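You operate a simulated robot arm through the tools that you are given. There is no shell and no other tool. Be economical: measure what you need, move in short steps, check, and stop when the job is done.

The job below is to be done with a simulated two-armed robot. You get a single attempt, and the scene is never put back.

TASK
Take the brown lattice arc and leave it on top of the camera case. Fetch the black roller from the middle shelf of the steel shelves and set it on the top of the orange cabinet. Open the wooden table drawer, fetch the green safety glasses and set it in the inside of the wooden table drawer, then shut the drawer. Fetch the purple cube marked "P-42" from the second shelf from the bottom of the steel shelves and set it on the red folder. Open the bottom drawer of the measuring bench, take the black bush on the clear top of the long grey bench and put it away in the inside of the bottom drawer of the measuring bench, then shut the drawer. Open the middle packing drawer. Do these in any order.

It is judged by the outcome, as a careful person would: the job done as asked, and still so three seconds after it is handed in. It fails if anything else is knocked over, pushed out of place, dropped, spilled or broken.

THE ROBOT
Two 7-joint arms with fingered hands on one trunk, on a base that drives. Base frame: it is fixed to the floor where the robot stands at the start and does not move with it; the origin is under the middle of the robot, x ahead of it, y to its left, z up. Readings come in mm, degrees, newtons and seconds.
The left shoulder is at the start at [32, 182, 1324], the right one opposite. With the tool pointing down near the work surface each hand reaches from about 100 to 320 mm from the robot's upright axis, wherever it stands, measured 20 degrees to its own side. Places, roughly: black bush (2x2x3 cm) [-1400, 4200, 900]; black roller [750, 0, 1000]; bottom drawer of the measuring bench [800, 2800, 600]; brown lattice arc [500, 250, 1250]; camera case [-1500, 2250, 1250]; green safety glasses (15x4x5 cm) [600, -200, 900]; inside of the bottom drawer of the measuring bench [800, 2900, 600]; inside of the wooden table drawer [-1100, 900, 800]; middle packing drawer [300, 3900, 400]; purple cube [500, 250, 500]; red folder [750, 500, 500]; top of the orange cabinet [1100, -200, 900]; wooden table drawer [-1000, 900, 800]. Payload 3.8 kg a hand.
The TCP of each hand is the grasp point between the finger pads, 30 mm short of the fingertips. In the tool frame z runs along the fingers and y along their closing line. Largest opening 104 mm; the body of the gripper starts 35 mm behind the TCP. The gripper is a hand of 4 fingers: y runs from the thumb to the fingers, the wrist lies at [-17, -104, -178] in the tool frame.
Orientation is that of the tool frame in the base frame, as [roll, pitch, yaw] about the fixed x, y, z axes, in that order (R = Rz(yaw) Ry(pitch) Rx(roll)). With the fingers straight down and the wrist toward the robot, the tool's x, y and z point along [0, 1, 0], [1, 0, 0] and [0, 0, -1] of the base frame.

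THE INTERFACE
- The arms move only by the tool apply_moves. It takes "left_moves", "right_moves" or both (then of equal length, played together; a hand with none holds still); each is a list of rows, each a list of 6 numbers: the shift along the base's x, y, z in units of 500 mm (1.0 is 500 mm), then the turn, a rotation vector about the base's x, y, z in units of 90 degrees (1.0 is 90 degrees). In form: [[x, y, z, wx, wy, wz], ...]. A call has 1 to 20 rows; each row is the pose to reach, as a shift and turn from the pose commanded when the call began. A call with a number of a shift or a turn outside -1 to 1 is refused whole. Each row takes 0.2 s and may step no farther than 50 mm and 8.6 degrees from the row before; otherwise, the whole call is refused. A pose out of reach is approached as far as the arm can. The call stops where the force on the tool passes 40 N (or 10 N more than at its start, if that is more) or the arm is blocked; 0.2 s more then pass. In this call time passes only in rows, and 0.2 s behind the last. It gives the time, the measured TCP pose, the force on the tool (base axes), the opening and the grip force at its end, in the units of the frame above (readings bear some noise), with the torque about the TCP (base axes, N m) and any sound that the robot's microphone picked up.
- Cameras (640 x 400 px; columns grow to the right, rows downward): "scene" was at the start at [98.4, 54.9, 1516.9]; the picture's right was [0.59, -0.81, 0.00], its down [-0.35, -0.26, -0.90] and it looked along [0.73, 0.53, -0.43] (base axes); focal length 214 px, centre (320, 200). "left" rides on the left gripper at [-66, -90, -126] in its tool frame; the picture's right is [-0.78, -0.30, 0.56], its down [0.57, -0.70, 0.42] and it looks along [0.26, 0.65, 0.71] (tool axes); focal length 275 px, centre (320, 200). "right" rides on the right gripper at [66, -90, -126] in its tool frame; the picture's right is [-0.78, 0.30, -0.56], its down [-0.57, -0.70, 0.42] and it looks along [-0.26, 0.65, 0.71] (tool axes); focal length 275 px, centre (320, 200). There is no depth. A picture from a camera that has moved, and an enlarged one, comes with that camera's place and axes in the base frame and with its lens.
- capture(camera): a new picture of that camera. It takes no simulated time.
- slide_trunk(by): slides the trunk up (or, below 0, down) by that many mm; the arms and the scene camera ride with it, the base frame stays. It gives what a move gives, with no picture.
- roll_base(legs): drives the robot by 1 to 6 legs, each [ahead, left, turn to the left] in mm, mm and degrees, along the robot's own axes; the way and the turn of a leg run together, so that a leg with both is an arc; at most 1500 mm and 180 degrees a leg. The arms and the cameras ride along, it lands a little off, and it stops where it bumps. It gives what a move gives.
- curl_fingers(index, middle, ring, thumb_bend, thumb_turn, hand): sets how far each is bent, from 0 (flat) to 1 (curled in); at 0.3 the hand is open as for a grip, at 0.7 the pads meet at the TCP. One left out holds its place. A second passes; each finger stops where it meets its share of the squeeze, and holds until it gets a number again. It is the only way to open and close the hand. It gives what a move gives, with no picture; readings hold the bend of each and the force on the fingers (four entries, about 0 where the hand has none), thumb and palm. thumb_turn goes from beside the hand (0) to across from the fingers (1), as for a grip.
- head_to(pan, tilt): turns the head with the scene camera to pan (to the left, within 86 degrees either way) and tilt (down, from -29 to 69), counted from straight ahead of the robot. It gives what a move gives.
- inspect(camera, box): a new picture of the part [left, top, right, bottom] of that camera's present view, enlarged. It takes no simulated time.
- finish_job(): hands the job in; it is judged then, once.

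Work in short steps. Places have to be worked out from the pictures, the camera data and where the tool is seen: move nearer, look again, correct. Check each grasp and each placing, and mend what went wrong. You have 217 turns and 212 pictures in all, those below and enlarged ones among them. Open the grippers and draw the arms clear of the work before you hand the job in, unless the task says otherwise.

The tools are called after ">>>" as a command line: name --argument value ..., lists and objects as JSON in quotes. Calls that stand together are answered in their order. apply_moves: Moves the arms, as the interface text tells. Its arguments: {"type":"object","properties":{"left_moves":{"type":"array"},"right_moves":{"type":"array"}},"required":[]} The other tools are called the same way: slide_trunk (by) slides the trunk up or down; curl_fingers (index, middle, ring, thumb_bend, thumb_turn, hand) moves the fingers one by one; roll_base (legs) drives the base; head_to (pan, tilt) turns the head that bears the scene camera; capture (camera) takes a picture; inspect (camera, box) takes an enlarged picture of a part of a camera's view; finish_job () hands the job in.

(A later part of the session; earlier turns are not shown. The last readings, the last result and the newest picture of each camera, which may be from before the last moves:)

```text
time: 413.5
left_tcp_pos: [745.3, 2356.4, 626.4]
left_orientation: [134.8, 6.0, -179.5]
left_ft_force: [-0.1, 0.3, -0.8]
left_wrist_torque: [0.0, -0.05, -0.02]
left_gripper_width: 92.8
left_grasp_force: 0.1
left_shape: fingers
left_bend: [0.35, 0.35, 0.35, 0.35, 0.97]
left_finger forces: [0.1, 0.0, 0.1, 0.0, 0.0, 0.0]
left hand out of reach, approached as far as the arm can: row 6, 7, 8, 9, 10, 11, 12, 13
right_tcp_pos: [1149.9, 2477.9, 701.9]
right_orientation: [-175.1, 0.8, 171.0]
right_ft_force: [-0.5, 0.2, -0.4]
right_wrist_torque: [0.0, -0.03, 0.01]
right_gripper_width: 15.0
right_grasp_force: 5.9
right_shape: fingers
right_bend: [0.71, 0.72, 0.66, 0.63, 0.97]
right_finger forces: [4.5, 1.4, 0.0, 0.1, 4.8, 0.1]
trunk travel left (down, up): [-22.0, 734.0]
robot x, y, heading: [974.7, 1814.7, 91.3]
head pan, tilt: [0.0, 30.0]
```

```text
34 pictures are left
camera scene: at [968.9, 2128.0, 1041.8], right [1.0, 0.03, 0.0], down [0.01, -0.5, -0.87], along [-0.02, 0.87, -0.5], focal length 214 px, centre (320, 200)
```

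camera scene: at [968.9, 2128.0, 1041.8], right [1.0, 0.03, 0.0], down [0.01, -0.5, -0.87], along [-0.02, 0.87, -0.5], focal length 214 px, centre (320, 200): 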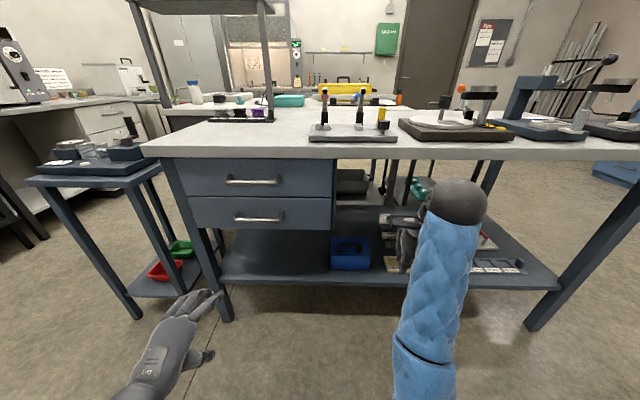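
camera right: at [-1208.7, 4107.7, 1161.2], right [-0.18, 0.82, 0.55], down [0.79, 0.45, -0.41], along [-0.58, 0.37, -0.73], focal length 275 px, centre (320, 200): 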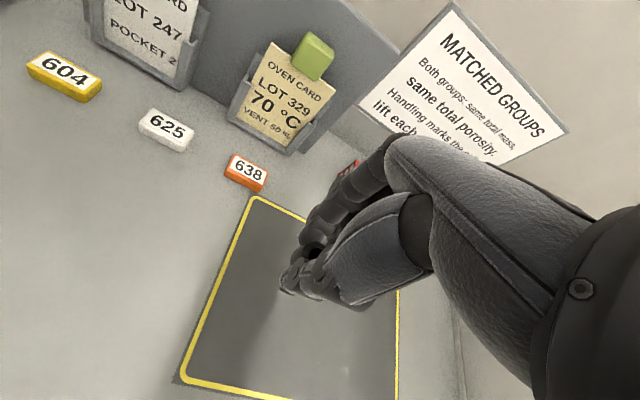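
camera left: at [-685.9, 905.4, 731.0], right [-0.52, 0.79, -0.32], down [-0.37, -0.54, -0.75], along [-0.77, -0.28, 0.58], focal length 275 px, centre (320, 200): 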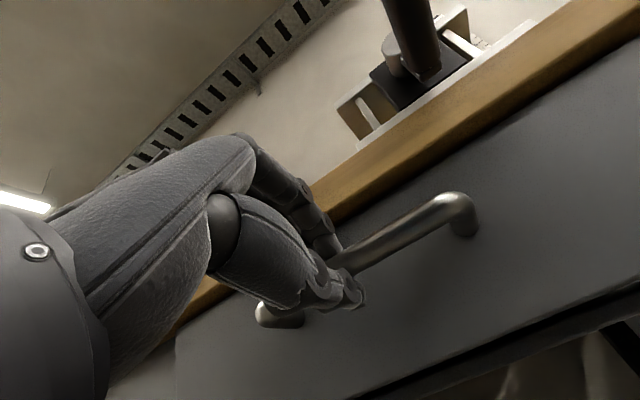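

Triangulated: bottom-drawer handle at ≈[783, 2629, 697]. Raise the left hand to match and drive 230 mm closer.

>>> apply_moves --left_moves '[[0.02, 0.01, 0.04, 0, 0, 0], [0.05, 0.02, 0.09, 0, 0, 0]]'

>>> roll_base --legs '[[225, 0, 0]]'

>>> capture --camera "scene"

>>> capture --camera "left"

```text
time: 414.1
left_tcp_pos: [772.8, 2384.9, 658.0]
left_orientation: [135.0, 5.9, -179.3]
left_ft_force: [-0.1, -0.1, 0.3]
left_wrist_torque: [-0.01, 0.01, 0.02]
left_gripper_width: 92.5
left_grasp_force: 0.0
left_shape: fingers
left_bend: [0.35, 0.35, 0.35, 0.35, 0.97]
left_finger forces: [0.0, 0.0, 0.1, 0.1, 0.1, 0.0]
left hand out of reach, approached as far as the arm can: row 1, 2
right_tcp_pos: [1149.9, 2478.5, 702.3]
right_orientation: [-175.3, 0.7, 171.1]
right_ft_force: [-0.9, 0.3, -0.5]
right_wrist_torque: [0.01, -0.03, 0.0]
right_gripper_width: 14.9
right_grasp_force: 5.7
right_shape: fingers
right_bend: [0.71, 0.72, 0.66, 0.63, 0.97]
right_finger forces: [4.7, 1.4, 0.0, 0.0, 4.8, 0.0]
trunk travel left (down, up): [-22.0, 734.0]
robot x, y, heading: [978.8, 1813.9, 91.6]
head pan, tilt: [0.0, 30.0]
```

```text
time: 415.8
left_tcp_pos: [770.9, 2612.4, 658.2]
left_orientation: [134.9, 5.9, -179.4]
left_ft_force: [-0.1, 0.6, 0.6]
left_wrist_torque: [0.02, 0.01, 0.01]
left_gripper_width: 92.4
left_grasp_force: 0.1
left_shape: fingers
left_bend: [0.35, 0.35, 0.35, 0.35, 0.97]
left_finger forces: [0.1, 0.0, 0.1, 0.0, 0.0, 0.1]
right_tcp_pos: [1146.4, 2704.8, 701.8]
right_orientation: [-175.3, 0.7, 170.9]
right_ft_force: [0.1, 0.6, -0.2]
right_wrist_torque: [-0.01, -0.01, 0.0]
right_gripper_width: 15.1
right_grasp_force: 5.4
right_shape: fingers
right_bend: [0.71, 0.72, 0.66, 0.63, 0.97]
right_finger forces: [4.6, 1.4, 0.0, 0.0, 4.9, 0.1]
trunk travel left (down, up): [-22.0, 734.0]
robot x, y, heading: [971.5, 2040.6, 91.5]
head pan, tilt: [0.0, 30.0]
```

```text
33 pictures are left
camera scene: at [964.5, 2355.6, 1041.7], right [1.0, 0.02, 0.0], down [0.01, -0.5, -0.87], along [-0.02, 0.87, -0.5], focal length 214 px, centre (320, 200)
```

scene: 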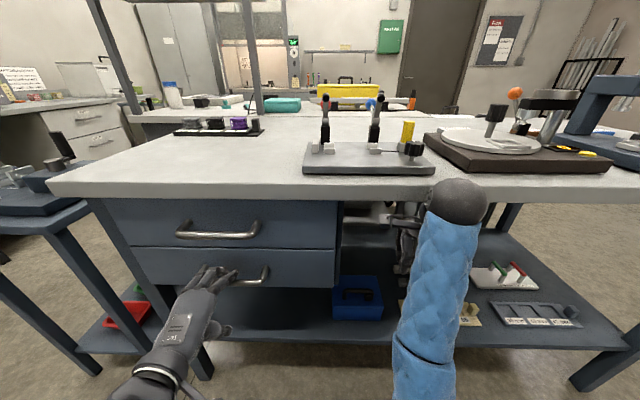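

```text
32 pictures are left
camera left: at [834.4, 2461.3, 690.8], right [0.83, 0.19, -0.52], down [-0.49, -0.2, -0.85], along [-0.27, 0.96, -0.07], focal length 275 px, centre (320, 200)
```

left: 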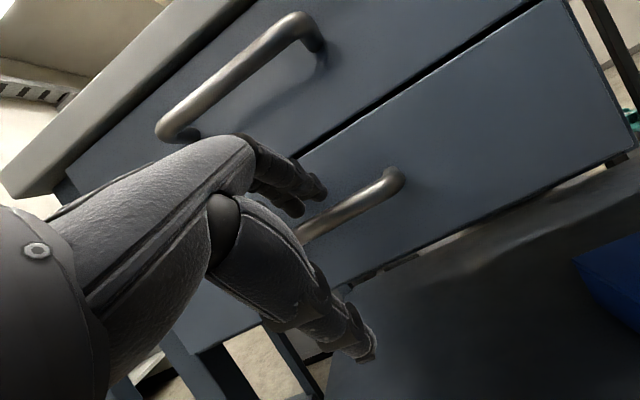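

Handle now measured at ≈[700–832, 2684, 660]. Raise the left hand 14 mm so fingers pass over the bar, lower the right hand so its wrist clears the bench edge, then drive 50 mm.

>>> apply_moves --left_moves '[[0, 0, 0.015, 0, 0, 0], [0, 0, 0.03, 0, 0, 0], [0, 0, 0.03, 0, 0, 0]]' --right_moves '[[0, -0.02, -0.08, 0, 0, 0], [0, -0.04, -0.16, 0, 0, 0], [0, -0.06, -0.22, 0, 0, 0]]'

>>> roll_base --legs '[[52, 0, 0]]'

>>> capture --camera "left"

```text
time: 416.6
left_tcp_pos: [770.4, 2621.2, 667.3]
left_orientation: [135.0, 5.9, -179.6]
left_ft_force: [0.5, -0.1, -1.2]
left_wrist_torque: [-0.02, 0.0, 0.0]
left_gripper_width: 92.5
left_grasp_force: 0.1
left_shape: fingers
left_bend: [0.35, 0.35, 0.35, 0.35, 0.97]
left_finger forces: [0.0, 0.0, 0.0, 0.0, 0.0, 0.0]
left hand out of reach, approached as far as the arm can: row 1, 2, 3
right_tcp_pos: [1147.4, 2676.8, 593.1]
right_orientation: [-175.2, 0.6, 170.9]
right_ft_force: [-0.3, -0.2, 0.7]
right_wrist_torque: [0.01, 0.01, -0.01]
right_gripper_width: 14.8
right_grasp_force: 5.3
right_shape: fingers
right_bend: [0.71, 0.72, 0.66, 0.63, 0.97]
right_finger forces: [4.5, 1.4, 0.0, 0.0, 4.8, 0.0]
trunk travel left (down, up): [-22.0, 734.0]
robot x, y, heading: [970.9, 2039.3, 91.3]
head pan, tilt: [0.0, 30.0]
```

```text
time: 417.5
left_tcp_pos: [771.6, 2643.8, 670.1]
left_orientation: [134.5, 6.1, -179.8]
left_ft_force: [-1.2, -11.8, -0.1]
left_wrist_torque: [0.17, 0.0, 0.12]
left_gripper_width: 85.7
left_grasp_force: 6.3
left_shape: fingers
left_bend: [0.4, 0.37, 0.37, 0.35, 0.97]
left_finger forces: [4.6, 5.2, 1.9, 0.0, 0.1, 0.1]
right_tcp_pos: [1145.8, 2703.2, 592.4]
right_orientation: [-175.2, 0.8, 171.0]
right_ft_force: [-0.1, -0.4, -0.7]
right_wrist_torque: [0.02, -0.01, 0.0]
right_gripper_width: 14.9
right_grasp_force: 5.6
right_shape: fingers
right_bend: [0.71, 0.72, 0.66, 0.63, 0.97]
right_finger forces: [4.6, 1.6, 0.1, 0.0, 4.7, 0.0]
trunk travel left (down, up): [-22.0, 734.0]
robot x, y, heading: [970.4, 2068.8, 91.3]
head pan, tilt: [0.0, 30.0]
stopped in leg 1: the force on the tool passed its limit at 52 N (the readings are from after the stop); the commanded pose is now the measured one
```

```text
31 pictures are left
camera left: at [834.8, 2492.2, 703.0], right [0.84, 0.19, -0.52], down [-0.48, -0.19, -0.85], along [-0.26, 0.96, -0.07], focal length 275 px, centre (320, 200)
```

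left: 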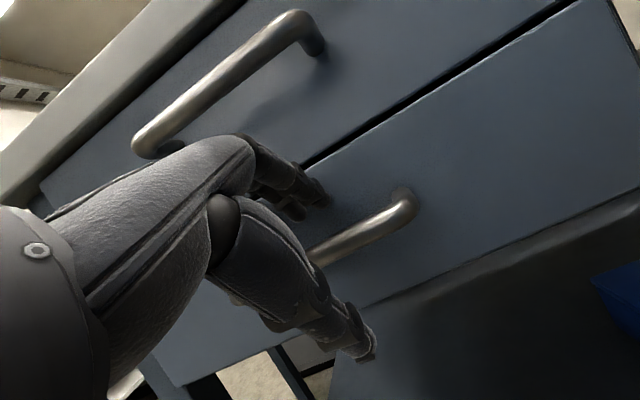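

Fingertips reach the drawer face above the bar. Close around the bar.

>>> curl_fingers --hand "left" --index 0.85 --middle 0.85 --ring 0.85 --thumb_bend 0.62

>>> capture --camera "left"

```text
time: 418.5
left_tcp_pos: [770.3, 2645.3, 667.5]
left_orientation: [134.9, 6.1, -179.7]
left_ft_force: [-1.6, 0.6, -8.2]
left_wrist_torque: [0.19, 0.08, -0.38]
left_gripper_width: 16.0
left_grasp_force: 21.3
left_shape: fingers
left_bend: [0.81, 0.8, 0.79, 0.57, 0.97]
left_finger forces: [5.8, 12.1, 9.4, 0.0, 15.2, 0.0]
right_tcp_pos: [1145.6, 2704.0, 591.2]
right_orientation: [-175.1, 0.7, 171.0]
right_ft_force: [-0.3, -0.1, -0.2]
right_wrist_torque: [0.02, -0.02, 0.0]
right_gripper_width: 14.9
right_grasp_force: 5.4
right_shape: fingers
right_bend: [0.71, 0.72, 0.66, 0.63, 0.97]
right_finger forces: [4.5, 1.5, 0.1, 0.0, 4.8, 0.1]
trunk travel left (down, up): [-22.0, 734.0]
robot x, y, heading: [970.9, 2070.2, 91.5]
head pan, tilt: [0.0, 30.0]
```

```text
30 pictures are left
camera left: at [834.7, 2493.8, 701.5], right [0.83, 0.19, -0.52], down [-0.48, -0.19, -0.85], along [-0.26, 0.96, -0.07], focal length 275 px, centre (320, 200)
```

left: 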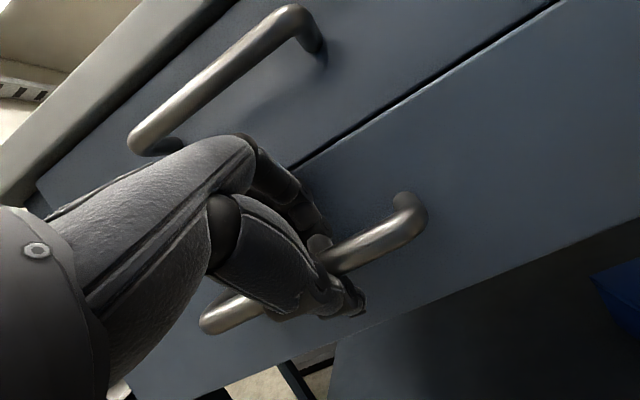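

Solid hook on the bar. Pull the drawer by backing 230 mm.

>>> roll_base --legs '[[-120, 0, 0], [-115, 0, 0]]'

>>> capture --camera "scene"

```text
time: 420.5
left_tcp_pos: [773.6, 2410.4, 669.5]
left_orientation: [134.7, 6.1, -179.6]
left_ft_force: [-28.2, -1.0, -9.6]
left_wrist_torque: [0.5, 0.22, -0.42]
left_gripper_width: 18.0
left_grasp_force: 23.9
left_shape: fingers
left_bend: [0.82, 0.8, 0.79, 0.55, 0.99]
left_finger forces: [6.7, 18.7, 7.9, 0.0, 15.9, 0.0]
right_tcp_pos: [1150.7, 2467.0, 591.6]
right_orientation: [-175.1, 0.8, 170.8]
right_ft_force: [0.2, -0.5, 0.2]
right_wrist_torque: [0.0, 0.02, 0.03]
right_gripper_width: 15.0
right_grasp_force: 5.0
right_shape: fingers
right_bend: [0.71, 0.72, 0.66, 0.63, 0.97]
right_finger forces: [4.4, 1.4, 0.1, 0.0, 4.8, 0.0]
trunk travel left (down, up): [-22.0, 734.0]
robot x, y, heading: [976.1, 1832.8, 91.1]
head pan, tilt: [0.0, 30.0]
```

```text
29 pictures are left
camera scene: at [967.0, 2146.7, 1041.5], right [1.0, 0.02, 0.0], down [0.01, -0.5, -0.87], along [-0.02, 0.87, -0.5], focal length 214 px, centre (320, 200)
```

scene: 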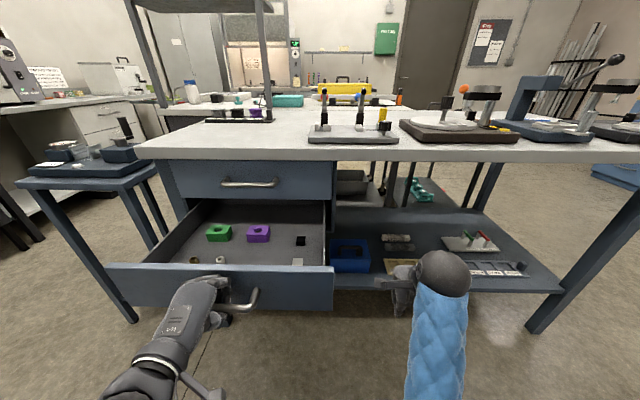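

Drawer is open; contents are sparse with a free spot at ≈[785,2580]. Release the handle, back 60 mm, fold the left arm up again and bring the right hand (bush) up and inward.

>>> curl_fingers --hand "left" --index 0.2 --middle 0.2 --ring 0.2 --thumb_bend 0.35

>>> roll_base --legs '[[-90, 0, 0]]'

>>> apply_moves --left_moves '[[0, -0.05, 0.02, -0.035, 0, 0], [-0.03, -0.1, 0.05, -0.07, 0, 0], [-0.06, -0.15, 0.1, -0.105, 0, 0], [-0.1, -0.2, 0.16, -0.14, 0, 0], [-0.13, -0.25, 0.22, -0.175, 0, 0], [-0.16, -0.3, 0.28, -0.21, 0, 0], [-0.2, -0.35, 0.35, -0.245, 0, 0], [-0.23, -0.4, 0.42, -0.28, 0, 0], [-0.26, -0.45, 0.49, -0.315, 0, 0], [-0.3, -0.5, 0.56, -0.35, 0, 0], [-0.33, -0.54, 0.63, -0.385, 0, 0], [-0.37, -0.57, 0.7, -0.42, 0, 0], [-0.4, -0.575, 0.76, -0.43, 0, 0]]' --right_moves '[[0, 0, 0.05, 0, 0, 0], [0, 0, 0.1, 0, 0, 0], [0, 0, 0.15, 0, 0, 0], [-0.03, 0, 0.2, 0, 0, 0], [-0.07, 0, 0.25, 0, 0, 0], [-0.11, 0, 0.3, 0, 0, 0], [-0.15, 0, 0.35, 0, 0, 0], [-0.19, 0, 0.38, 0, 0, 0], [-0.23, 0, 0.38, 0, 0, 0], [-0.27, 0, 0.38, 0, 0, 0], [-0.31, 0, 0.38, 0, 0, 0], [-0.34, 0, 0.38, 0, 0, 0], [-0.344, 0, 0.38, 0, 0, 0]]'

>>> capture --camera "scene"

```text
time: 421.5
left_tcp_pos: [774.7, 2410.9, 670.2]
left_orientation: [134.5, 6.0, -179.7]
left_ft_force: [0.2, -0.5, -0.3]
left_wrist_torque: [0.0, -0.02, -0.01]
left_gripper_width: 112.1
left_grasp_force: 0.1
left_shape: fingers
left_bend: [0.2, 0.2, 0.2, 0.35, 0.97]
left_finger forces: [0.0, 0.0, 0.0, 0.0, 0.1, 0.0]
right_tcp_pos: [1151.1, 2467.2, 593.0]
right_orientation: [-175.2, 0.7, 170.9]
right_ft_force: [0.2, 0.4, -0.8]
right_wrist_torque: [-0.03, -0.03, -0.02]
right_gripper_width: 14.8
right_grasp_force: 5.2
right_shape: fingers
right_bend: [0.71, 0.72, 0.66, 0.63, 0.97]
right_finger forces: [4.5, 1.5, 0.0, 0.0, 4.8, 0.0]
trunk travel left (down, up): [-22.0, 734.0]
robot x, y, heading: [975.9, 1830.6, 91.4]
head pan, tilt: [0.0, 30.0]
```

```text
time: 422.6
left_tcp_pos: [778.4, 2317.9, 670.5]
left_orientation: [134.5, 6.0, -179.7]
left_ft_force: [0.8, 1.2, -0.1]
left_wrist_torque: [-0.03, -0.01, -0.01]
left_gripper_width: 112.4
left_grasp_force: 0.0
left_shape: fingers
left_bend: [0.2, 0.2, 0.2, 0.35, 0.97]
left_finger forces: [0.1, 0.0, 0.0, 0.1, 0.0, 0.0]
right_tcp_pos: [1154.1, 2375.2, 591.7]
right_orientation: [-175.1, 0.7, 170.9]
right_ft_force: [-1.0, -0.1, 0.6]
right_wrist_torque: [-0.02, 0.01, 0.0]
right_gripper_width: 15.2
right_grasp_force: 5.2
right_shape: fingers
right_bend: [0.71, 0.72, 0.66, 0.63, 0.97]
right_finger forces: [4.4, 1.5, 0.1, 0.0, 4.8, 0.0]
trunk travel left (down, up): [-22.0, 734.0]
robot x, y, heading: [980.7, 1737.0, 91.4]
head pan, tilt: [0.0, 30.0]
```

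```text
time: 425.4
left_tcp_pos: [574.3, 2029.5, 1050.2]
left_orientation: [173.4, 4.4, -175.9]
left_ft_force: [0.8, 0.7, -0.4]
left_wrist_torque: [0.01, -0.02, -0.02]
left_gripper_width: 112.6
left_grasp_force: 0.2
left_shape: fingers
left_bend: [0.2, 0.2, 0.2, 0.35, 0.97]
left_finger forces: [0.1, 0.1, 0.1, 0.0, 0.0, 0.0]
left hand out of reach, approached as far as the arm can: row 1, 2, 3, 4, 5, 6, 7, 8, 9
right_tcp_pos: [979.8, 2439.4, 735.3]
right_orientation: [-175.2, 0.5, 170.9]
right_ft_force: [0.4, 0.0, -0.1]
right_wrist_torque: [0.05, 0.02, 0.0]
right_gripper_width: 14.7
right_grasp_force: 5.1
right_shape: fingers
right_bend: [0.71, 0.72, 0.66, 0.63, 0.97]
right_finger forces: [4.5, 1.6, 0.0, 0.0, 4.7, 0.1]
right hand out of reach, approached as far as the arm can: row 4, 5, 6, 7, 8, 9, 10, 11, 12, 13
trunk travel left (down, up): [-22.0, 734.0]
robot x, y, heading: [978.6, 1742.1, 91.2]
head pan, tilt: [0.0, 30.0]
```

```text
28 pictures are left
camera scene: at [971.1, 2054.7, 1041.8], right [1.0, 0.02, 0.0], down [0.01, -0.5, -0.87], along [-0.02, 0.87, -0.5], focal length 214 px, centre (320, 200)
```

scene: 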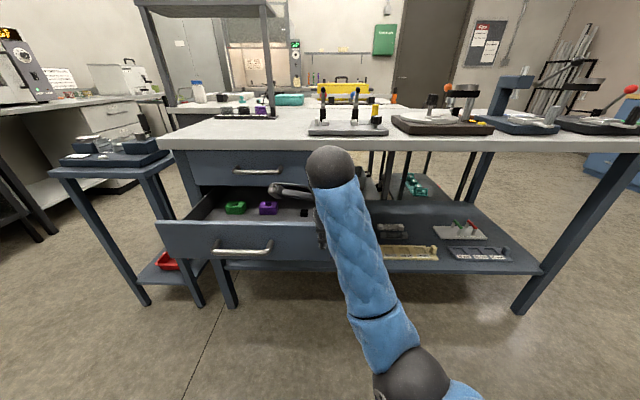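

Raise the trunk 95 mm so the bush clears the drawer rim, then move over the free spot.

>>> slide_trunk --by 95

>>> roll_base --legs '[[0, 195, -1.2], [125, 0, 0]]'

>>> capture --camera "right"

>>> capture --camera "scene"

```text
time: 426.7
left_tcp_pos: [577.0, 2031.4, 1145.5]
left_orientation: [173.4, 4.5, -175.9]
left_ft_force: [-0.4, -0.4, -0.6]
left_wrist_torque: [0.0, -0.02, -0.02]
left_gripper_width: 112.6
left_grasp_force: 0.0
left_shape: fingers
left_bend: [0.2, 0.2, 0.2, 0.35, 0.97]
left_finger forces: [0.0, 0.0, 0.0, 0.0, 0.1, 0.0]
right_tcp_pos: [978.1, 2440.4, 826.6]
right_orientation: [-174.9, 0.7, 171.0]
right_ft_force: [0.0, -0.9, -0.3]
right_wrist_torque: [-0.02, 0.03, -0.01]
right_gripper_width: 14.9
right_grasp_force: 5.3
right_shape: fingers
right_bend: [0.71, 0.72, 0.66, 0.63, 0.97]
right_finger forces: [4.5, 1.6, 0.0, 0.1, 4.8, 0.0]
trunk travel left (down, up): [-117.0, 639.0]
robot x, y, heading: [977.0, 1741.6, 91.2]
head pan, tilt: [0.0, 30.0]
```

```text
time: 429.2
left_tcp_pos: [387.1, 2165.8, 1146.1]
left_orientation: [173.3, 4.4, -177.0]
left_ft_force: [-0.3, -0.1, 0.4]
left_wrist_torque: [0.02, 0.0, 0.02]
left_gripper_width: 112.3
left_grasp_force: 0.0
left_shape: fingers
left_bend: [0.2, 0.2, 0.2, 0.35, 0.97]
left_finger forces: [0.1, 0.1, 0.0, 0.0, 0.1, 0.0]
right_tcp_pos: [795.1, 2566.7, 824.9]
right_orientation: [-175.0, 0.7, 169.8]
right_ft_force: [0.6, 0.0, -0.1]
right_wrist_torque: [-0.03, -0.01, 0.0]
right_gripper_width: 15.0
right_grasp_force: 5.5
right_shape: fingers
right_bend: [0.71, 0.72, 0.66, 0.63, 0.97]
right_finger forces: [4.6, 1.5, 0.1, 0.0, 4.7, 0.0]
trunk travel left (down, up): [-117.0, 639.0]
robot x, y, heading: [780.8, 1865.1, 90.1]
head pan, tilt: [0.0, 30.0]
```

```text
27 pictures are left
camera right: at [714.7, 2499.8, 957.4], right [0.82, 0.2, 0.54], down [0.44, -0.83, -0.36], along [0.37, 0.53, -0.76], focal length 275 px, centre (320, 200)
```

right: 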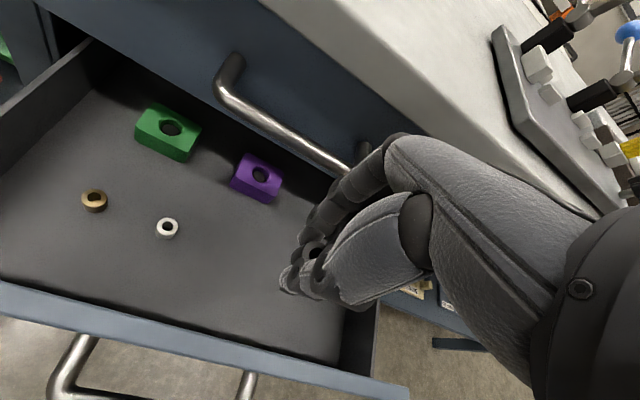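

```text
26 pictures are left
camera scene: at [780.6, 2122.3, 1143.3], right [1.0, 0.0, 0.0], down [0.0, -0.5, -0.87], along [0.0, 0.87, -0.5], focal length 214 px, centre (320, 200)
```

scene: 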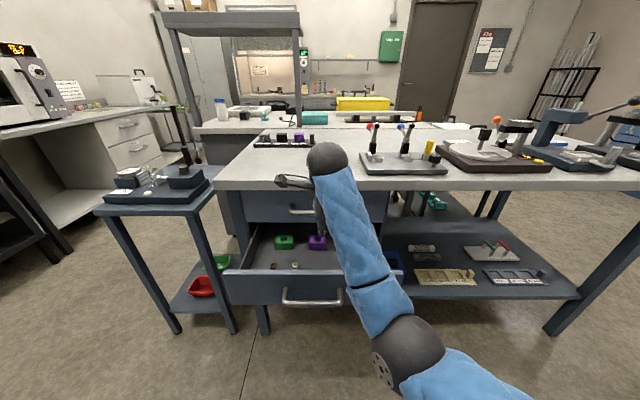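

The spot below the hand is free. Descend toward the drawer floor.

>>> apply_moves --right_moves '[[0, 0, -0.08, 0, 0, 0], [0, 0, -0.16, 0, 0, 0], [0, 0, -0.24, 0, 0, 0]]'

>>> capture --camera "right"

```text
time: 430.0
left_tcp_pos: [388.2, 2165.3, 1146.6]
left_orientation: [173.3, 4.5, -177.1]
left_ft_force: [-0.5, 0.0, 0.5]
left_wrist_torque: [0.01, -0.02, -0.01]
left_gripper_width: 112.6
left_grasp_force: 0.0
left_shape: fingers
left_bend: [0.2, 0.2, 0.2, 0.35, 0.97]
left_finger forces: [0.0, 0.1, 0.0, 0.0, 0.1, 0.1]
right_tcp_pos: [795.6, 2566.8, 706.4]
right_orientation: [-175.1, 0.7, 169.8]
right_ft_force: [0.1, 0.7, 0.2]
right_wrist_torque: [0.02, 0.02, 0.01]
right_gripper_width: 14.8
right_grasp_force: 4.9
right_shape: fingers
right_bend: [0.71, 0.72, 0.66, 0.63, 0.97]
right_finger forces: [4.4, 1.5, 0.0, 0.0, 4.7, 0.1]
trunk travel left (down, up): [-117.0, 639.0]
robot x, y, heading: [780.0, 1868.3, 90.1]
head pan, tilt: [0.0, 30.0]
```

```text
25 pictures are left
camera right: at [715.4, 2499.4, 838.0], right [0.82, 0.2, 0.54], down [0.44, -0.83, -0.36], along [0.37, 0.53, -0.76], focal length 275 px, centre (320, 200)
```

right: 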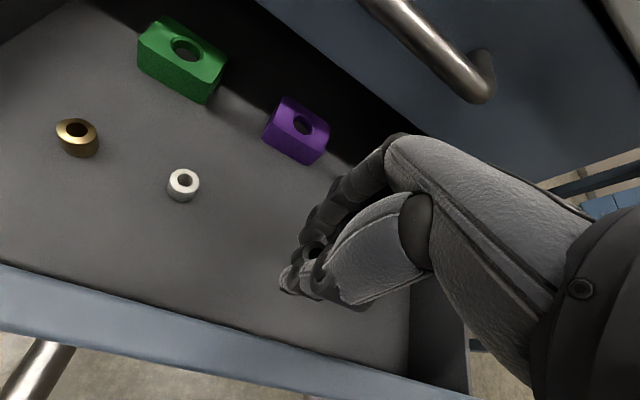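

>>> apply_moves --right_moves '[[0, 0, -0.02, 0, 0, 0], [0, 0, -0.04, 0, 0, 0], [0, 0, -0.052, 0, 0, 0], [0, 0, -0.062, 0, 0, 0], [0, 0, -0.072, 0, 0, 0], [0, 0, -0.08, 0, 0, 0], [0, 0, -0.088, 0, 0, 0], [0, 0, -0.096, 0, 0, 0]]'

>>> capture --camera "right"

```text
time: 431.8
left_tcp_pos: [386.3, 2165.2, 1145.8]
left_orientation: [173.3, 4.5, -177.1]
left_ft_force: [-0.4, -0.4, -0.6]
left_wrist_torque: [0.0, -0.02, 0.02]
left_gripper_width: 112.7
left_grasp_force: 0.0
left_shape: fingers
left_bend: [0.2, 0.2, 0.2, 0.35, 0.97]
left_finger forces: [0.1, 0.0, 0.0, 0.0, 0.1, 0.0]
right_tcp_pos: [795.0, 2565.4, 657.9]
right_orientation: [-175.0, 0.8, 169.8]
right_ft_force: [0.6, -0.7, -0.3]
right_wrist_torque: [0.0, 0.0, -0.03]
right_gripper_width: 14.6
right_grasp_force: 5.5
right_shape: fingers
right_bend: [0.71, 0.72, 0.66, 0.63, 0.97]
right_finger forces: [4.4, 1.4, 0.0, 0.0, 4.7, 0.1]
trunk travel left (down, up): [-117.0, 639.0]
robot x, y, heading: [784.7, 1866.9, 90.4]
head pan, tilt: [0.0, 30.0]
```

```text
24 pictures are left
camera right: at [715.0, 2499.4, 789.2], right [0.82, 0.2, 0.54], down [0.44, -0.83, -0.36], along [0.37, 0.53, -0.76], focal length 275 px, centre (320, 200)
```

right: 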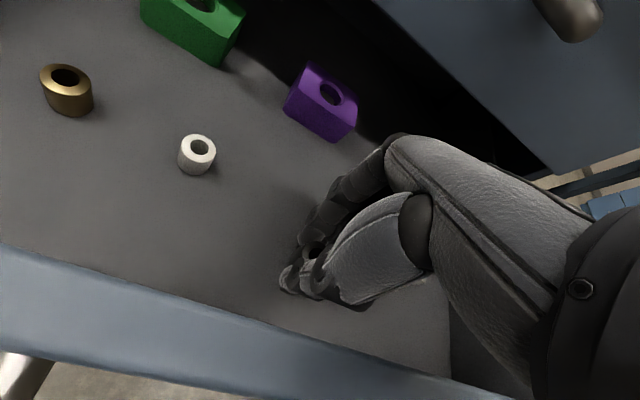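

The floor is ≈612, so about 13 mm to go. Final small steps.

>>> apply_moves --right_moves '[[0, 0, -0.01, 0, 0, 0], [0, 0, -0.018, 0, 0, 0], [0, 0, -0.024, 0, 0, 0], [0, 0, -0.03, 0, 0, 0]]'

```text
time: 432.8
left_tcp_pos: [386.7, 2164.2, 1145.2]
left_orientation: [173.4, 4.4, -177.1]
left_ft_force: [0.3, 0.6, -0.6]
left_wrist_torque: [0.0, 0.01, 0.01]
left_gripper_width: 112.5
left_grasp_force: 0.0
left_shape: fingers
left_bend: [0.2, 0.2, 0.2, 0.35, 0.97]
left_finger forces: [0.0, 0.0, 0.0, 0.0, 0.0, 0.0]
right_tcp_pos: [794.3, 2565.7, 642.3]
right_orientation: [-175.2, 0.8, 169.7]
right_ft_force: [0.1, -0.2, 1.2]
right_wrist_torque: [0.04, 0.04, 0.01]
right_gripper_width: 14.6
right_grasp_force: 6.0
right_shape: fingers
right_bend: [0.71, 0.72, 0.66, 0.63, 0.97]
right_finger forces: [5.5, 1.5, 0.1, 0.1, 4.9, 0.0]
trunk travel left (down, up): [-117.0, 639.0]
robot x, y, heading: [782.5, 1866.5, 90.1]
head pan, tilt: [0.0, 30.0]
```

Slight contact; lower 2 mm more, release, and lift.

>>> apply_moves --right_moves '[[0, 0, -0.004, 0, 0, 0]]'

>>> curl_fingers --hand "right" --index 0.52 --middle 0.52 --ring 0.52 --thumb_bend 0.52

>>> apply_moves --right_moves '[[0, 0, 0.06, 0, 0, 0], [0, 0, 0.15, 0, 0, 0], [0, 0, 0.24, 0, 0, 0], [0, 0, 0.33, 0, 0, 0]]'

>>> capture --camera "right"

```text
time: 433.2
left_tcp_pos: [385.9, 2164.5, 1145.8]
left_orientation: [173.3, 4.5, -176.9]
left_ft_force: [0.1, 0.6, 0.1]
left_wrist_torque: [0.01, -0.01, 0.0]
left_gripper_width: 112.7
left_grasp_force: 0.0
left_shape: fingers
left_bend: [0.2, 0.2, 0.2, 0.35, 0.97]
left_finger forces: [0.0, 0.0, 0.0, 0.0, 0.1, 0.0]
right_tcp_pos: [793.6, 2565.1, 643.9]
right_orientation: [-175.4, 0.6, 169.8]
right_ft_force: [0.5, 0.5, 7.2]
right_wrist_torque: [0.12, 0.05, 0.0]
right_gripper_width: 14.2
right_grasp_force: 9.4
right_shape: fingers
right_bend: [0.71, 0.72, 0.66, 0.63, 0.97]
right_finger forces: [11.8, 1.5, 0.0, 0.1, 5.5, 0.1]
trunk travel left (down, up): [-117.0, 639.0]
robot x, y, heading: [784.6, 1865.7, 90.3]
head pan, tilt: [0.0, 30.0]
```

```text
time: 434.2
left_tcp_pos: [385.3, 2163.3, 1146.3]
left_orientation: [173.1, 4.4, -177.1]
left_ft_force: [0.5, 0.4, -0.5]
left_wrist_torque: [-0.03, 0.0, -0.04]
left_gripper_width: 112.5
left_grasp_force: 0.1
left_shape: fingers
left_bend: [0.2, 0.2, 0.2, 0.35, 0.97]
left_finger forces: [0.1, 0.0, 0.1, 0.0, 0.0, 0.0]
right_tcp_pos: [793.5, 2565.9, 647.3]
right_orientation: [-175.8, 0.3, 169.8]
right_ft_force: [-3.7, 0.6, 28.2]
right_wrist_torque: [0.59, 0.19, 0.05]
right_gripper_width: 39.0
right_grasp_force: 16.5
right_shape: fingers
right_bend: [0.57, 0.54, 0.52, 0.52, 0.97]
right_finger forces: [22.2, 7.1, 0.0, 0.0, 3.4, 0.1]
trunk travel left (down, up): [-117.0, 639.0]
robot x, y, heading: [782.3, 1866.3, 90.3]
head pan, tilt: [0.0, 30.0]
```

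```text
time: 435.2
left_tcp_pos: [386.7, 2164.4, 1145.7]
left_orientation: [173.3, 4.5, -177.1]
left_ft_force: [0.0, -0.5, 1.1]
left_wrist_torque: [0.0, 0.06, 0.03]
left_gripper_width: 112.5
left_grasp_force: 0.2
left_shape: fingers
left_bend: [0.2, 0.2, 0.2, 0.35, 0.97]
left_finger forces: [0.1, 0.0, 0.0, 0.0, 0.0, 0.0]
right_tcp_pos: [796.2, 2564.2, 805.1]
right_orientation: [-175.1, 0.6, 169.8]
right_ft_force: [0.1, 0.1, -1.3]
right_wrist_torque: [0.03, -0.01, 0.01]
right_gripper_width: 48.3
right_grasp_force: 0.2
right_shape: fingers
right_bend: [0.52, 0.52, 0.52, 0.52, 0.97]
right_finger forces: [0.1, 0.1, 0.1, 0.0, 0.0, 0.1]
trunk travel left (down, up): [-117.0, 639.0]
robot x, y, heading: [782.1, 1862.2, 90.0]
head pan, tilt: [0.0, 30.0]
```

```text
23 pictures are left
camera right: at [716.6, 2497.9, 936.2], right [0.82, 0.2, 0.54], down [0.44, -0.83, -0.36], along [0.37, 0.53, -0.76], focal length 275 px, centre (320, 200)
```

right: 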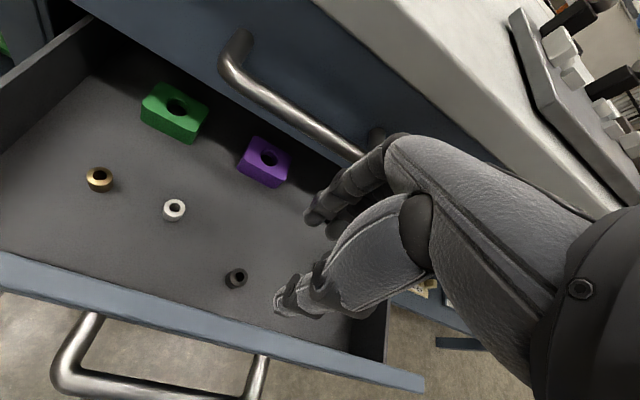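

Bush stands in the drawer. Now shut it: back off, lower the hand in front of the bar (z≈648) and push.

>>> roll_base --legs '[[-215, 22, 0]]'

>>> curl_fingers --hand "right" --index 0.68 --middle 0.68 --ring 0.68 --thumb_bend 0.62

>>> apply_moves --right_moves '[[0, 0, -0.08, 0, 0, 0], [0, 0, -0.16, 0, 0, 0], [0, 0, -0.24, 0, 0, 0], [0, 0, -0.31, 0, 0, 0]]'

>>> capture --camera "scene"

```text
time: 436.9
left_tcp_pos: [367.2, 1951.2, 1146.1]
left_orientation: [173.3, 4.5, -177.5]
left_ft_force: [-0.2, -0.3, 0.0]
left_wrist_torque: [0.04, -0.04, -0.01]
left_gripper_width: 112.6
left_grasp_force: 0.0
left_shape: fingers
left_bend: [0.2, 0.2, 0.2, 0.35, 0.97]
left_finger forces: [0.1, 0.1, 0.0, 0.0, 0.1, 0.1]
right_tcp_pos: [778.7, 2349.9, 804.8]
right_orientation: [-175.2, 0.7, 169.5]
right_ft_force: [-0.5, 0.1, 0.8]
right_wrist_torque: [0.01, 0.0, 0.0]
right_gripper_width: 48.3
right_grasp_force: 0.1
right_shape: fingers
right_bend: [0.52, 0.52, 0.52, 0.52, 0.97]
right_finger forces: [0.0, 0.0, 0.0, 0.0, 0.0, 0.1]
trunk travel left (down, up): [-117.0, 639.0]
robot x, y, heading: [760.0, 1648.8, 89.7]
head pan, tilt: [0.0, 30.0]
```

```text
time: 437.9
left_tcp_pos: [365.9, 1951.9, 1145.9]
left_orientation: [173.4, 4.4, -177.4]
left_ft_force: [0.3, 0.1, 0.5]
left_wrist_torque: [0.03, 0.0, 0.0]
left_gripper_width: 112.6
left_grasp_force: 0.0
left_shape: fingers
left_bend: [0.2, 0.2, 0.2, 0.35, 0.97]
left_finger forces: [0.1, 0.0, 0.0, 0.0, 0.0, 0.0]
right_tcp_pos: [778.7, 2347.9, 805.1]
right_orientation: [-175.1, 0.7, 169.3]
right_ft_force: [0.1, -1.2, -0.9]
right_wrist_torque: [0.02, -0.01, 0.04]
right_gripper_width: 15.7
right_grasp_force: 0.1
right_shape: fingers
right_bend: [0.68, 0.68, 0.68, 0.62, 0.97]
right_finger forces: [0.0, 0.0, 0.0, 0.1, 0.0, 0.0]
trunk travel left (down, up): [-117.0, 639.0]
robot x, y, heading: [760.1, 1650.6, 89.5]
head pan, tilt: [0.0, 30.0]
```

```text
time: 438.9
left_tcp_pos: [366.8, 1952.6, 1146.2]
left_orientation: [173.4, 4.5, -177.5]
left_ft_force: [-0.2, 0.2, 0.6]
left_wrist_torque: [-0.01, 0.0, -0.01]
left_gripper_width: 112.4
left_grasp_force: 0.2
left_shape: fingers
left_bend: [0.2, 0.2, 0.2, 0.35, 0.97]
left_finger forces: [0.1, 0.0, 0.0, 0.1, 0.0, 0.0]
right_tcp_pos: [779.7, 2347.7, 648.9]
right_orientation: [-175.1, 0.7, 169.5]
right_ft_force: [0.1, -0.9, 0.6]
right_wrist_torque: [0.0, -0.01, 0.0]
right_gripper_width: 15.6
right_grasp_force: 0.0
right_shape: fingers
right_bend: [0.68, 0.68, 0.68, 0.62, 0.97]
right_finger forces: [0.0, 0.0, 0.0, 0.0, 0.1, 0.1]
trunk travel left (down, up): [-117.0, 639.0]
robot x, y, heading: [760.1, 1648.3, 89.8]
head pan, tilt: [0.0, 30.0]
```

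```text
22 pictures are left
camera scene: at [760.0, 1906.5, 1143.5], right [1.0, 0.0, 0.0], down [0.0, -0.5, -0.87], along [0.0, 0.87, -0.5], focal length 214 px, centre (320, 200)
```

scene: 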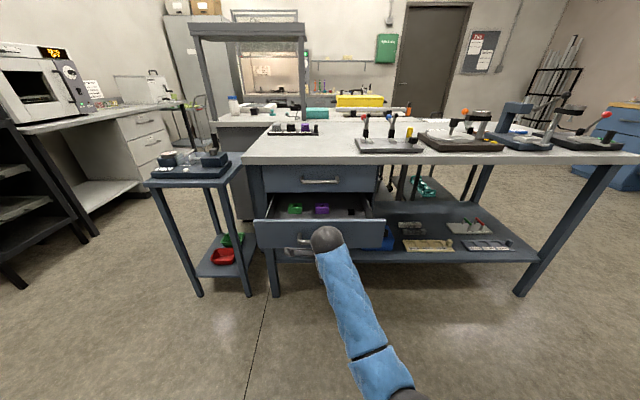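

Push: drive ahead until the drawer stops.

>>> roll_base --legs '[[200, 0, 0], [110, 0, 0]]'

>>> capture --camera "scene"

```text
time: 441.2
left_tcp_pos: [368.2, 2228.7, 1147.0]
left_orientation: [173.3, 4.5, -177.4]
left_ft_force: [0.0, 0.8, -0.6]
left_wrist_torque: [0.03, 0.03, 0.0]
left_gripper_width: 112.5
left_grasp_force: 0.1
left_shape: fingers
left_bend: [0.2, 0.2, 0.2, 0.35, 0.97]
left_finger forces: [0.0, 0.0, 0.1, 0.0, 0.0, 0.0]
right_tcp_pos: [782.1, 2618.3, 648.9]
right_orientation: [-174.0, 1.1, 169.1]
right_ft_force: [3.7, -22.2, 9.2]
right_wrist_torque: [0.58, -0.06, -0.42]
right_gripper_width: 12.9
right_grasp_force: 11.4
right_shape: fingers
right_bend: [0.7, 0.7, 0.69, 0.62, 0.97]
right_finger forces: [4.7, 16.0, 2.3, 0.1, 0.0, 0.0]
trunk travel left (down, up): [-117.0, 639.0]
robot x, y, heading: [763.4, 1926.6, 89.9]
head pan, tilt: [0.0, 30.0]
stopped in leg 2: the force on the tool passed its limit at 69 N (the readings are from after the stop); the commanded pose is now the measured one
```

```text
21 pictures are left
camera scene: at [762.2, 2181.2, 1144.3], right [1.0, -0.01, 0.0], down [0.0, -0.5, -0.87], along [0.01, 0.87, -0.5], focal length 214 px, centre (320, 200)
```

scene: 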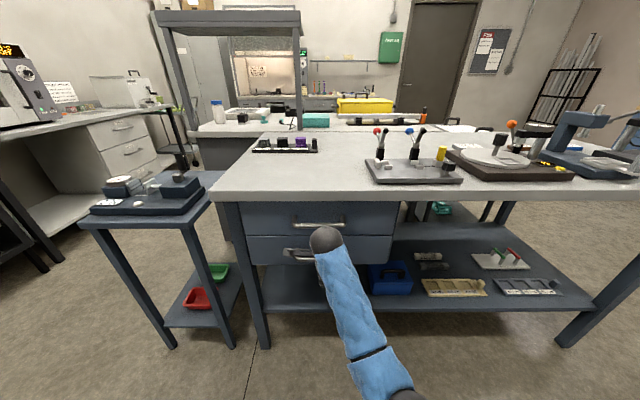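

>>> roll_base --legs '[[-150, 0, 0]]'

>>> inspect --camera "scene" --box '[220, 170, 440, 300]'

```text
time: 442.5
left_tcp_pos: [365.8, 2080.8, 1145.8]
left_orientation: [173.3, 4.5, -177.4]
left_ft_force: [-0.2, -0.2, 0.0]
left_wrist_torque: [0.0, 0.01, 0.0]
left_gripper_width: 112.5
left_grasp_force: 0.0
left_shape: fingers
left_bend: [0.2, 0.2, 0.2, 0.35, 0.97]
left_finger forces: [0.0, 0.0, 0.0, 0.1, 0.0, 0.0]
right_tcp_pos: [780.5, 2470.2, 646.5]
right_orientation: [-174.1, 1.0, 169.1]
right_ft_force: [0.3, -0.6, -0.3]
right_wrist_torque: [-0.01, 0.02, -0.02]
right_gripper_width: 15.3
right_grasp_force: 0.1
right_shape: fingers
right_bend: [0.68, 0.68, 0.68, 0.62, 0.97]
right_finger forces: [0.0, 0.0, 0.0, 0.1, 0.0, 0.0]
trunk travel left (down, up): [-117.0, 639.0]
robot x, y, heading: [759.9, 1779.9, 89.6]
head pan, tilt: [0.0, 30.0]
```

```text
2.91 times, centred on (330, 235) of scene
camera zoom: at [760.8, 2033.7, 1143.8], right [1.0, -0.01, 0.0], down [0.0, -0.5, -0.87], along [0.0, 0.87, -0.5], focal length 624 px, centre (291, 98)
```

zoom: 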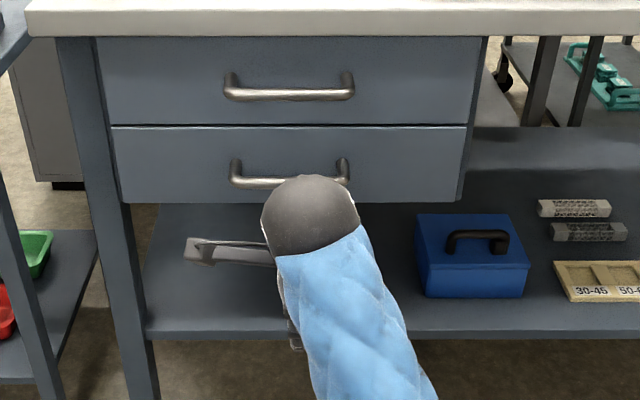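

Measuring-bench drawer is flush shut with the bush inside. Last: the packing drawer, likely on the north face of the grey desk. Raise the trunk, travel the aisle and turn to face it.

>>> slide_trunk --by 200

>>> roll_base --legs '[[-100, 0, 0.4], [0, 1180, 0], [1500, 0, 0], [1480, 0, 0]]'

>>> head_to --pan -80 --tilt 25

>>> capture --camera "scene"

```text
time: 444.7
left_tcp_pos: [365.3, 2081.3, 1345.4]
left_orientation: [173.4, 4.4, -177.5]
left_ft_force: [-0.1, 0.2, -0.2]
left_wrist_torque: [0.02, 0.03, -0.01]
left_gripper_width: 112.5
left_grasp_force: 0.1
left_shape: fingers
left_bend: [0.2, 0.2, 0.2, 0.35, 0.97]
left_finger forces: [0.1, 0.0, 0.0, 0.0, 0.0, 0.0]
right_tcp_pos: [780.9, 2470.3, 844.6]
right_orientation: [-173.9, 1.1, 169.0]
right_ft_force: [0.0, 0.0, -0.2]
right_wrist_torque: [0.02, 0.02, -0.02]
right_gripper_width: 15.4
right_grasp_force: 0.0
right_shape: fingers
right_bend: [0.68, 0.68, 0.68, 0.62, 0.97]
right_finger forces: [0.0, 0.0, 0.1, 0.1, 0.1, 0.0]
trunk travel left (down, up): [-317.0, 439.0]
robot x, y, heading: [760.4, 1776.9, 89.9]
head pan, tilt: [0.0, 30.0]
```

```text
time: 465.6
left_tcp_pos: [-884.6, 4986.7, 1345.3]
left_orientation: [173.3, 4.5, -175.3]
left_ft_force: [-0.4, 0.1, 0.1]
left_wrist_torque: [0.0, 0.01, 0.04]
left_gripper_width: 112.5
left_grasp_force: 0.0
left_shape: fingers
left_bend: [0.2, 0.2, 0.2, 0.35, 0.97]
left_finger forces: [0.0, 0.0, 0.0, 0.0, 0.1, 0.1]
right_tcp_pos: [-485.2, 5390.9, 846.5]
right_orientation: [-174.1, 1.2, 171.4]
right_ft_force: [0.2, 0.6, 0.6]
right_wrist_torque: [-0.01, 0.01, -0.01]
right_gripper_width: 15.2
right_grasp_force: 0.1
right_shape: fingers
right_bend: [0.68, 0.68, 0.68, 0.62, 0.97]
right_finger forces: [0.0, 0.0, 0.1, 0.1, 0.1, 0.0]
trunk travel left (down, up): [-317.0, 439.0]
robot x, y, heading: [-480.6, 4695.3, 91.4]
head pan, tilt: [0.0, 30.0]
```

```text
time: 467.1
left_tcp_pos: [-884.0, 4986.4, 1345.2]
left_orientation: [173.4, 4.5, -175.3]
left_ft_force: [-0.1, 0.4, -0.6]
left_wrist_torque: [-0.01, -0.02, 0.02]
left_gripper_width: 112.3
left_grasp_force: 0.0
left_shape: fingers
left_bend: [0.2, 0.2, 0.2, 0.35, 0.97]
left_finger forces: [0.1, 0.1, 0.0, 0.0, 0.0, 0.0]
right_tcp_pos: [-485.0, 5388.9, 846.1]
right_orientation: [-174.0, 1.1, 171.3]
right_ft_force: [-0.2, -1.1, 0.4]
right_wrist_torque: [0.0, 0.01, 0.03]
right_gripper_width: 15.2
right_grasp_force: 0.0
right_shape: fingers
right_bend: [0.68, 0.68, 0.68, 0.62, 0.97]
right_finger forces: [0.0, 0.1, 0.1, 0.1, 0.0, 0.0]
trunk travel left (down, up): [-317.0, 439.0]
robot x, y, heading: [-483.6, 4697.4, 91.4]
head pan, tilt: [-80.0, 25.0]
```

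```text
19 pictures are left
camera scene: at [-392.5, 4783.9, 1358.7], right [0.21, -0.98, 0.0], down [-0.41, -0.09, -0.91], along [0.89, 0.19, -0.42], focal length 214 px, centre (320, 200)
```

scene: 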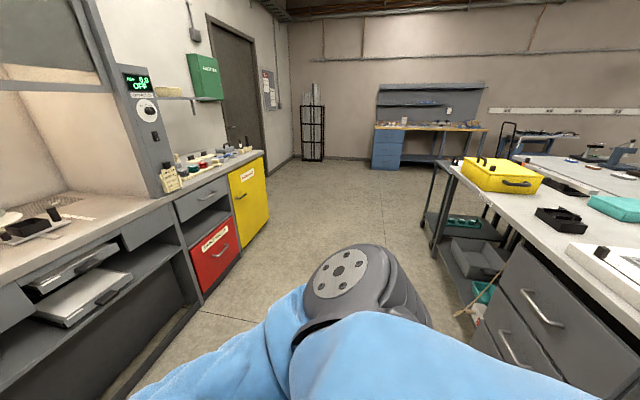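

The desk's north face has a drawer stack at x≈300. Strafe there and turn to face it.

>>> roll_base --legs '[[0, -800, 0], [60, 0, 0], [0, 0, 178.5]]'

>>> head_to --pan 0 --tilt 40

>>> capture --camera "scene"

```text
time: 477.8
left_tcp_pos: [567.4, 4370.6, 1345.4]
left_orientation: [173.4, 4.6, -18.0]
left_ft_force: [0.3, 0.3, 0.3]
left_wrist_torque: [0.0, -0.04, 0.03]
left_gripper_width: 112.7
left_grasp_force: 0.0
left_shape: fingers
left_bend: [0.2, 0.2, 0.2, 0.35, 0.97]
left_finger forces: [0.1, 0.0, 0.0, 0.0, 0.0, 0.0]
right_tcp_pos: [39.7, 4155.7, 845.9]
right_orientation: [-173.4, 1.9, -32.0]
right_ft_force: [2.1, 14.8, 6.8]
right_wrist_torque: [-0.78, 0.1, 0.03]
right_gripper_width: 11.6
right_grasp_force: 7.0
right_shape: fingers
right_bend: [0.7, 0.68, 0.68, 0.62, 0.97]
right_finger forces: [15.7, 0.0, 0.0, 0.0, 0.1, 0.0]
trunk travel left (down, up): [-317.0, 439.0]
robot x, y, heading: [304.6, 4790.2, -110.8]
head pan, tilt: [-80.0, 25.0]
stopped in leg 3: the force on the tool passed its limit at 66 N (the readings are from after the stop); the commanded pose is now the measured one
```

```text
time: 479.3
left_tcp_pos: [568.9, 4371.7, 1346.1]
left_orientation: [173.4, 4.5, -18.0]
left_ft_force: [-0.1, -0.2, 0.1]
left_wrist_torque: [-0.02, 0.03, -0.04]
left_gripper_width: 112.4
left_grasp_force: 0.1
left_shape: fingers
left_bend: [0.2, 0.2, 0.2, 0.35, 0.97]
left_finger forces: [0.0, 0.0, 0.1, 0.0, 0.0, 0.0]
right_tcp_pos: [38.1, 4153.4, 844.1]
right_orientation: [-173.5, 2.1, -32.1]
right_ft_force: [3.3, 17.6, 8.4]
right_wrist_torque: [-0.97, 0.15, 0.02]
right_gripper_width: 11.3
right_grasp_force: 9.7
right_shape: fingers
right_bend: [0.7, 0.68, 0.68, 0.62, 0.97]
right_finger forces: [19.1, 0.0, 0.0, 0.0, 0.1, 0.0]
trunk travel left (down, up): [-317.0, 439.0]
robot x, y, heading: [304.5, 4788.2, -110.8]
head pan, tilt: [0.0, 40.0]
```

```text
18 pictures are left
camera scene: at [251.8, 4651.1, 1335.8], right [-0.93, 0.36, 0.0], down [0.23, 0.6, -0.77], along [-0.27, -0.72, -0.64], focal length 214 px, centre (320, 200)
```

scene: 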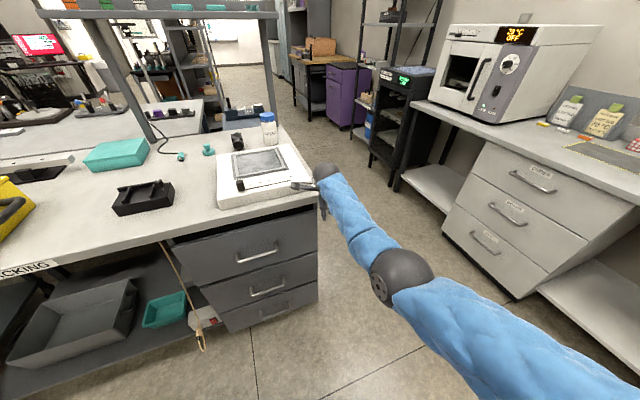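

Right index grazed the desk edge during the turn. I back off, finish the turn, lower the trunk and use the right hand for this low drawer (middle handle ≈[300,4130,420]).

>>> roll_base --legs '[[-180, 0, 0], [0, 0, 20.8]]'

>>> slide_trunk --by -300

>>> curl_fingers --hand "right" --index 0.42 --middle 0.42 --ring 0.42 --thumb_bend 0.42

>>> capture --camera "scene"

```text
time: 481.9
left_tcp_pos: [765.6, 4658.4, 1344.9]
left_orientation: [173.4, 4.6, 3.0]
left_ft_force: [0.4, -0.6, -0.5]
left_wrist_torque: [0.0, -0.01, -0.01]
left_gripper_width: 112.5
left_grasp_force: 0.1
left_shape: fingers
left_bend: [0.2, 0.2, 0.2, 0.35, 0.97]
left_finger forces: [0.0, 0.0, 0.1, 0.0, 0.1, 0.0]
right_tcp_pos: [347.8, 4267.7, 842.9]
right_orientation: [-173.4, 2.1, -11.2]
right_ft_force: [0.7, 0.7, -0.3]
right_wrist_torque: [0.05, -0.03, -0.01]
right_gripper_width: 15.1
right_grasp_force: 0.1
right_shape: fingers
right_bend: [0.68, 0.68, 0.68, 0.62, 0.97]
right_finger forces: [0.1, 0.0, 0.0, 0.0, 0.1, 0.1]
trunk travel left (down, up): [-317.0, 439.0]
robot x, y, heading: [369.7, 4958.5, -90.1]
head pan, tilt: [0.0, 40.0]
```

```text
time: 484.9
left_tcp_pos: [765.7, 4658.7, 1045.1]
left_orientation: [173.4, 4.6, 2.9]
left_ft_force: [-1.2, -0.3, 0.1]
left_wrist_torque: [0.02, -0.03, 0.03]
left_gripper_width: 112.7
left_grasp_force: 0.2
left_shape: fingers
left_bend: [0.2, 0.2, 0.2, 0.35, 0.97]
left_finger forces: [0.1, 0.1, 0.0, 0.0, 0.0, 0.0]
right_tcp_pos: [348.2, 4268.7, 543.4]
right_orientation: [-173.3, 2.1, -11.2]
right_ft_force: [-0.1, 0.0, 0.2]
right_wrist_torque: [0.02, 0.0, -0.02]
right_gripper_width: 15.4
right_grasp_force: 0.0
right_shape: fingers
right_bend: [0.68, 0.68, 0.68, 0.62, 0.97]
right_finger forces: [0.1, 0.0, 0.0, 0.0, 0.1, 0.0]
trunk travel left (down, up): [-17.0, 739.0]
robot x, y, heading: [371.9, 4959.5, -89.9]
head pan, tilt: [0.0, 40.0]
```

```text
time: 485.9
left_tcp_pos: [766.2, 4658.2, 1045.3]
left_orientation: [173.5, 4.6, 3.0]
left_ft_force: [0.2, 0.1, -0.3]
left_wrist_torque: [-0.01, -0.02, 0.0]
left_gripper_width: 112.4
left_grasp_force: 0.1
left_shape: fingers
left_bend: [0.2, 0.2, 0.2, 0.35, 0.97]
left_finger forces: [0.0, 0.0, 0.0, 0.0, 0.0, 0.0]
right_tcp_pos: [346.0, 4268.7, 543.9]
right_orientation: [-173.3, 2.0, -11.2]
right_ft_force: [-0.4, 0.1, 0.3]
right_wrist_torque: [-0.01, 0.0, -0.01]
right_gripper_width: 73.9
right_grasp_force: 0.1
right_shape: fingers
right_bend: [0.42, 0.42, 0.42, 0.42, 0.97]
right_finger forces: [0.0, 0.1, 0.0, 0.0, 0.0, 0.0]
trunk travel left (down, up): [-17.0, 739.0]
robot x, y, heading: [369.7, 4957.7, -89.9]
head pan, tilt: [0.0, 40.0]
```

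```text
17 pictures are left
camera scene: at [369.7, 4646.2, 1021.0], right [-1.0, 0.0, 0.0], down [0.0, 0.64, -0.77], along [0.0, -0.77, -0.64], focal length 214 px, centre (320, 200)
```

scene: 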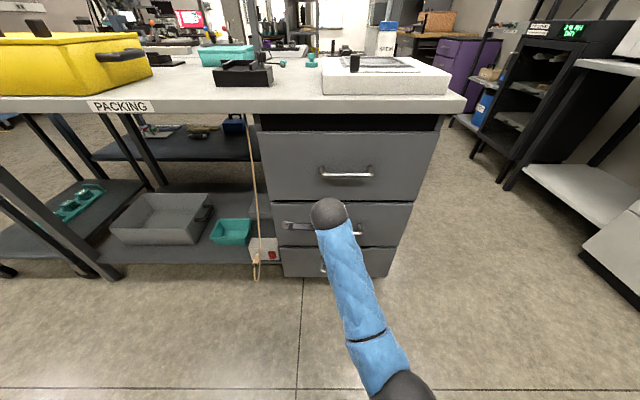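

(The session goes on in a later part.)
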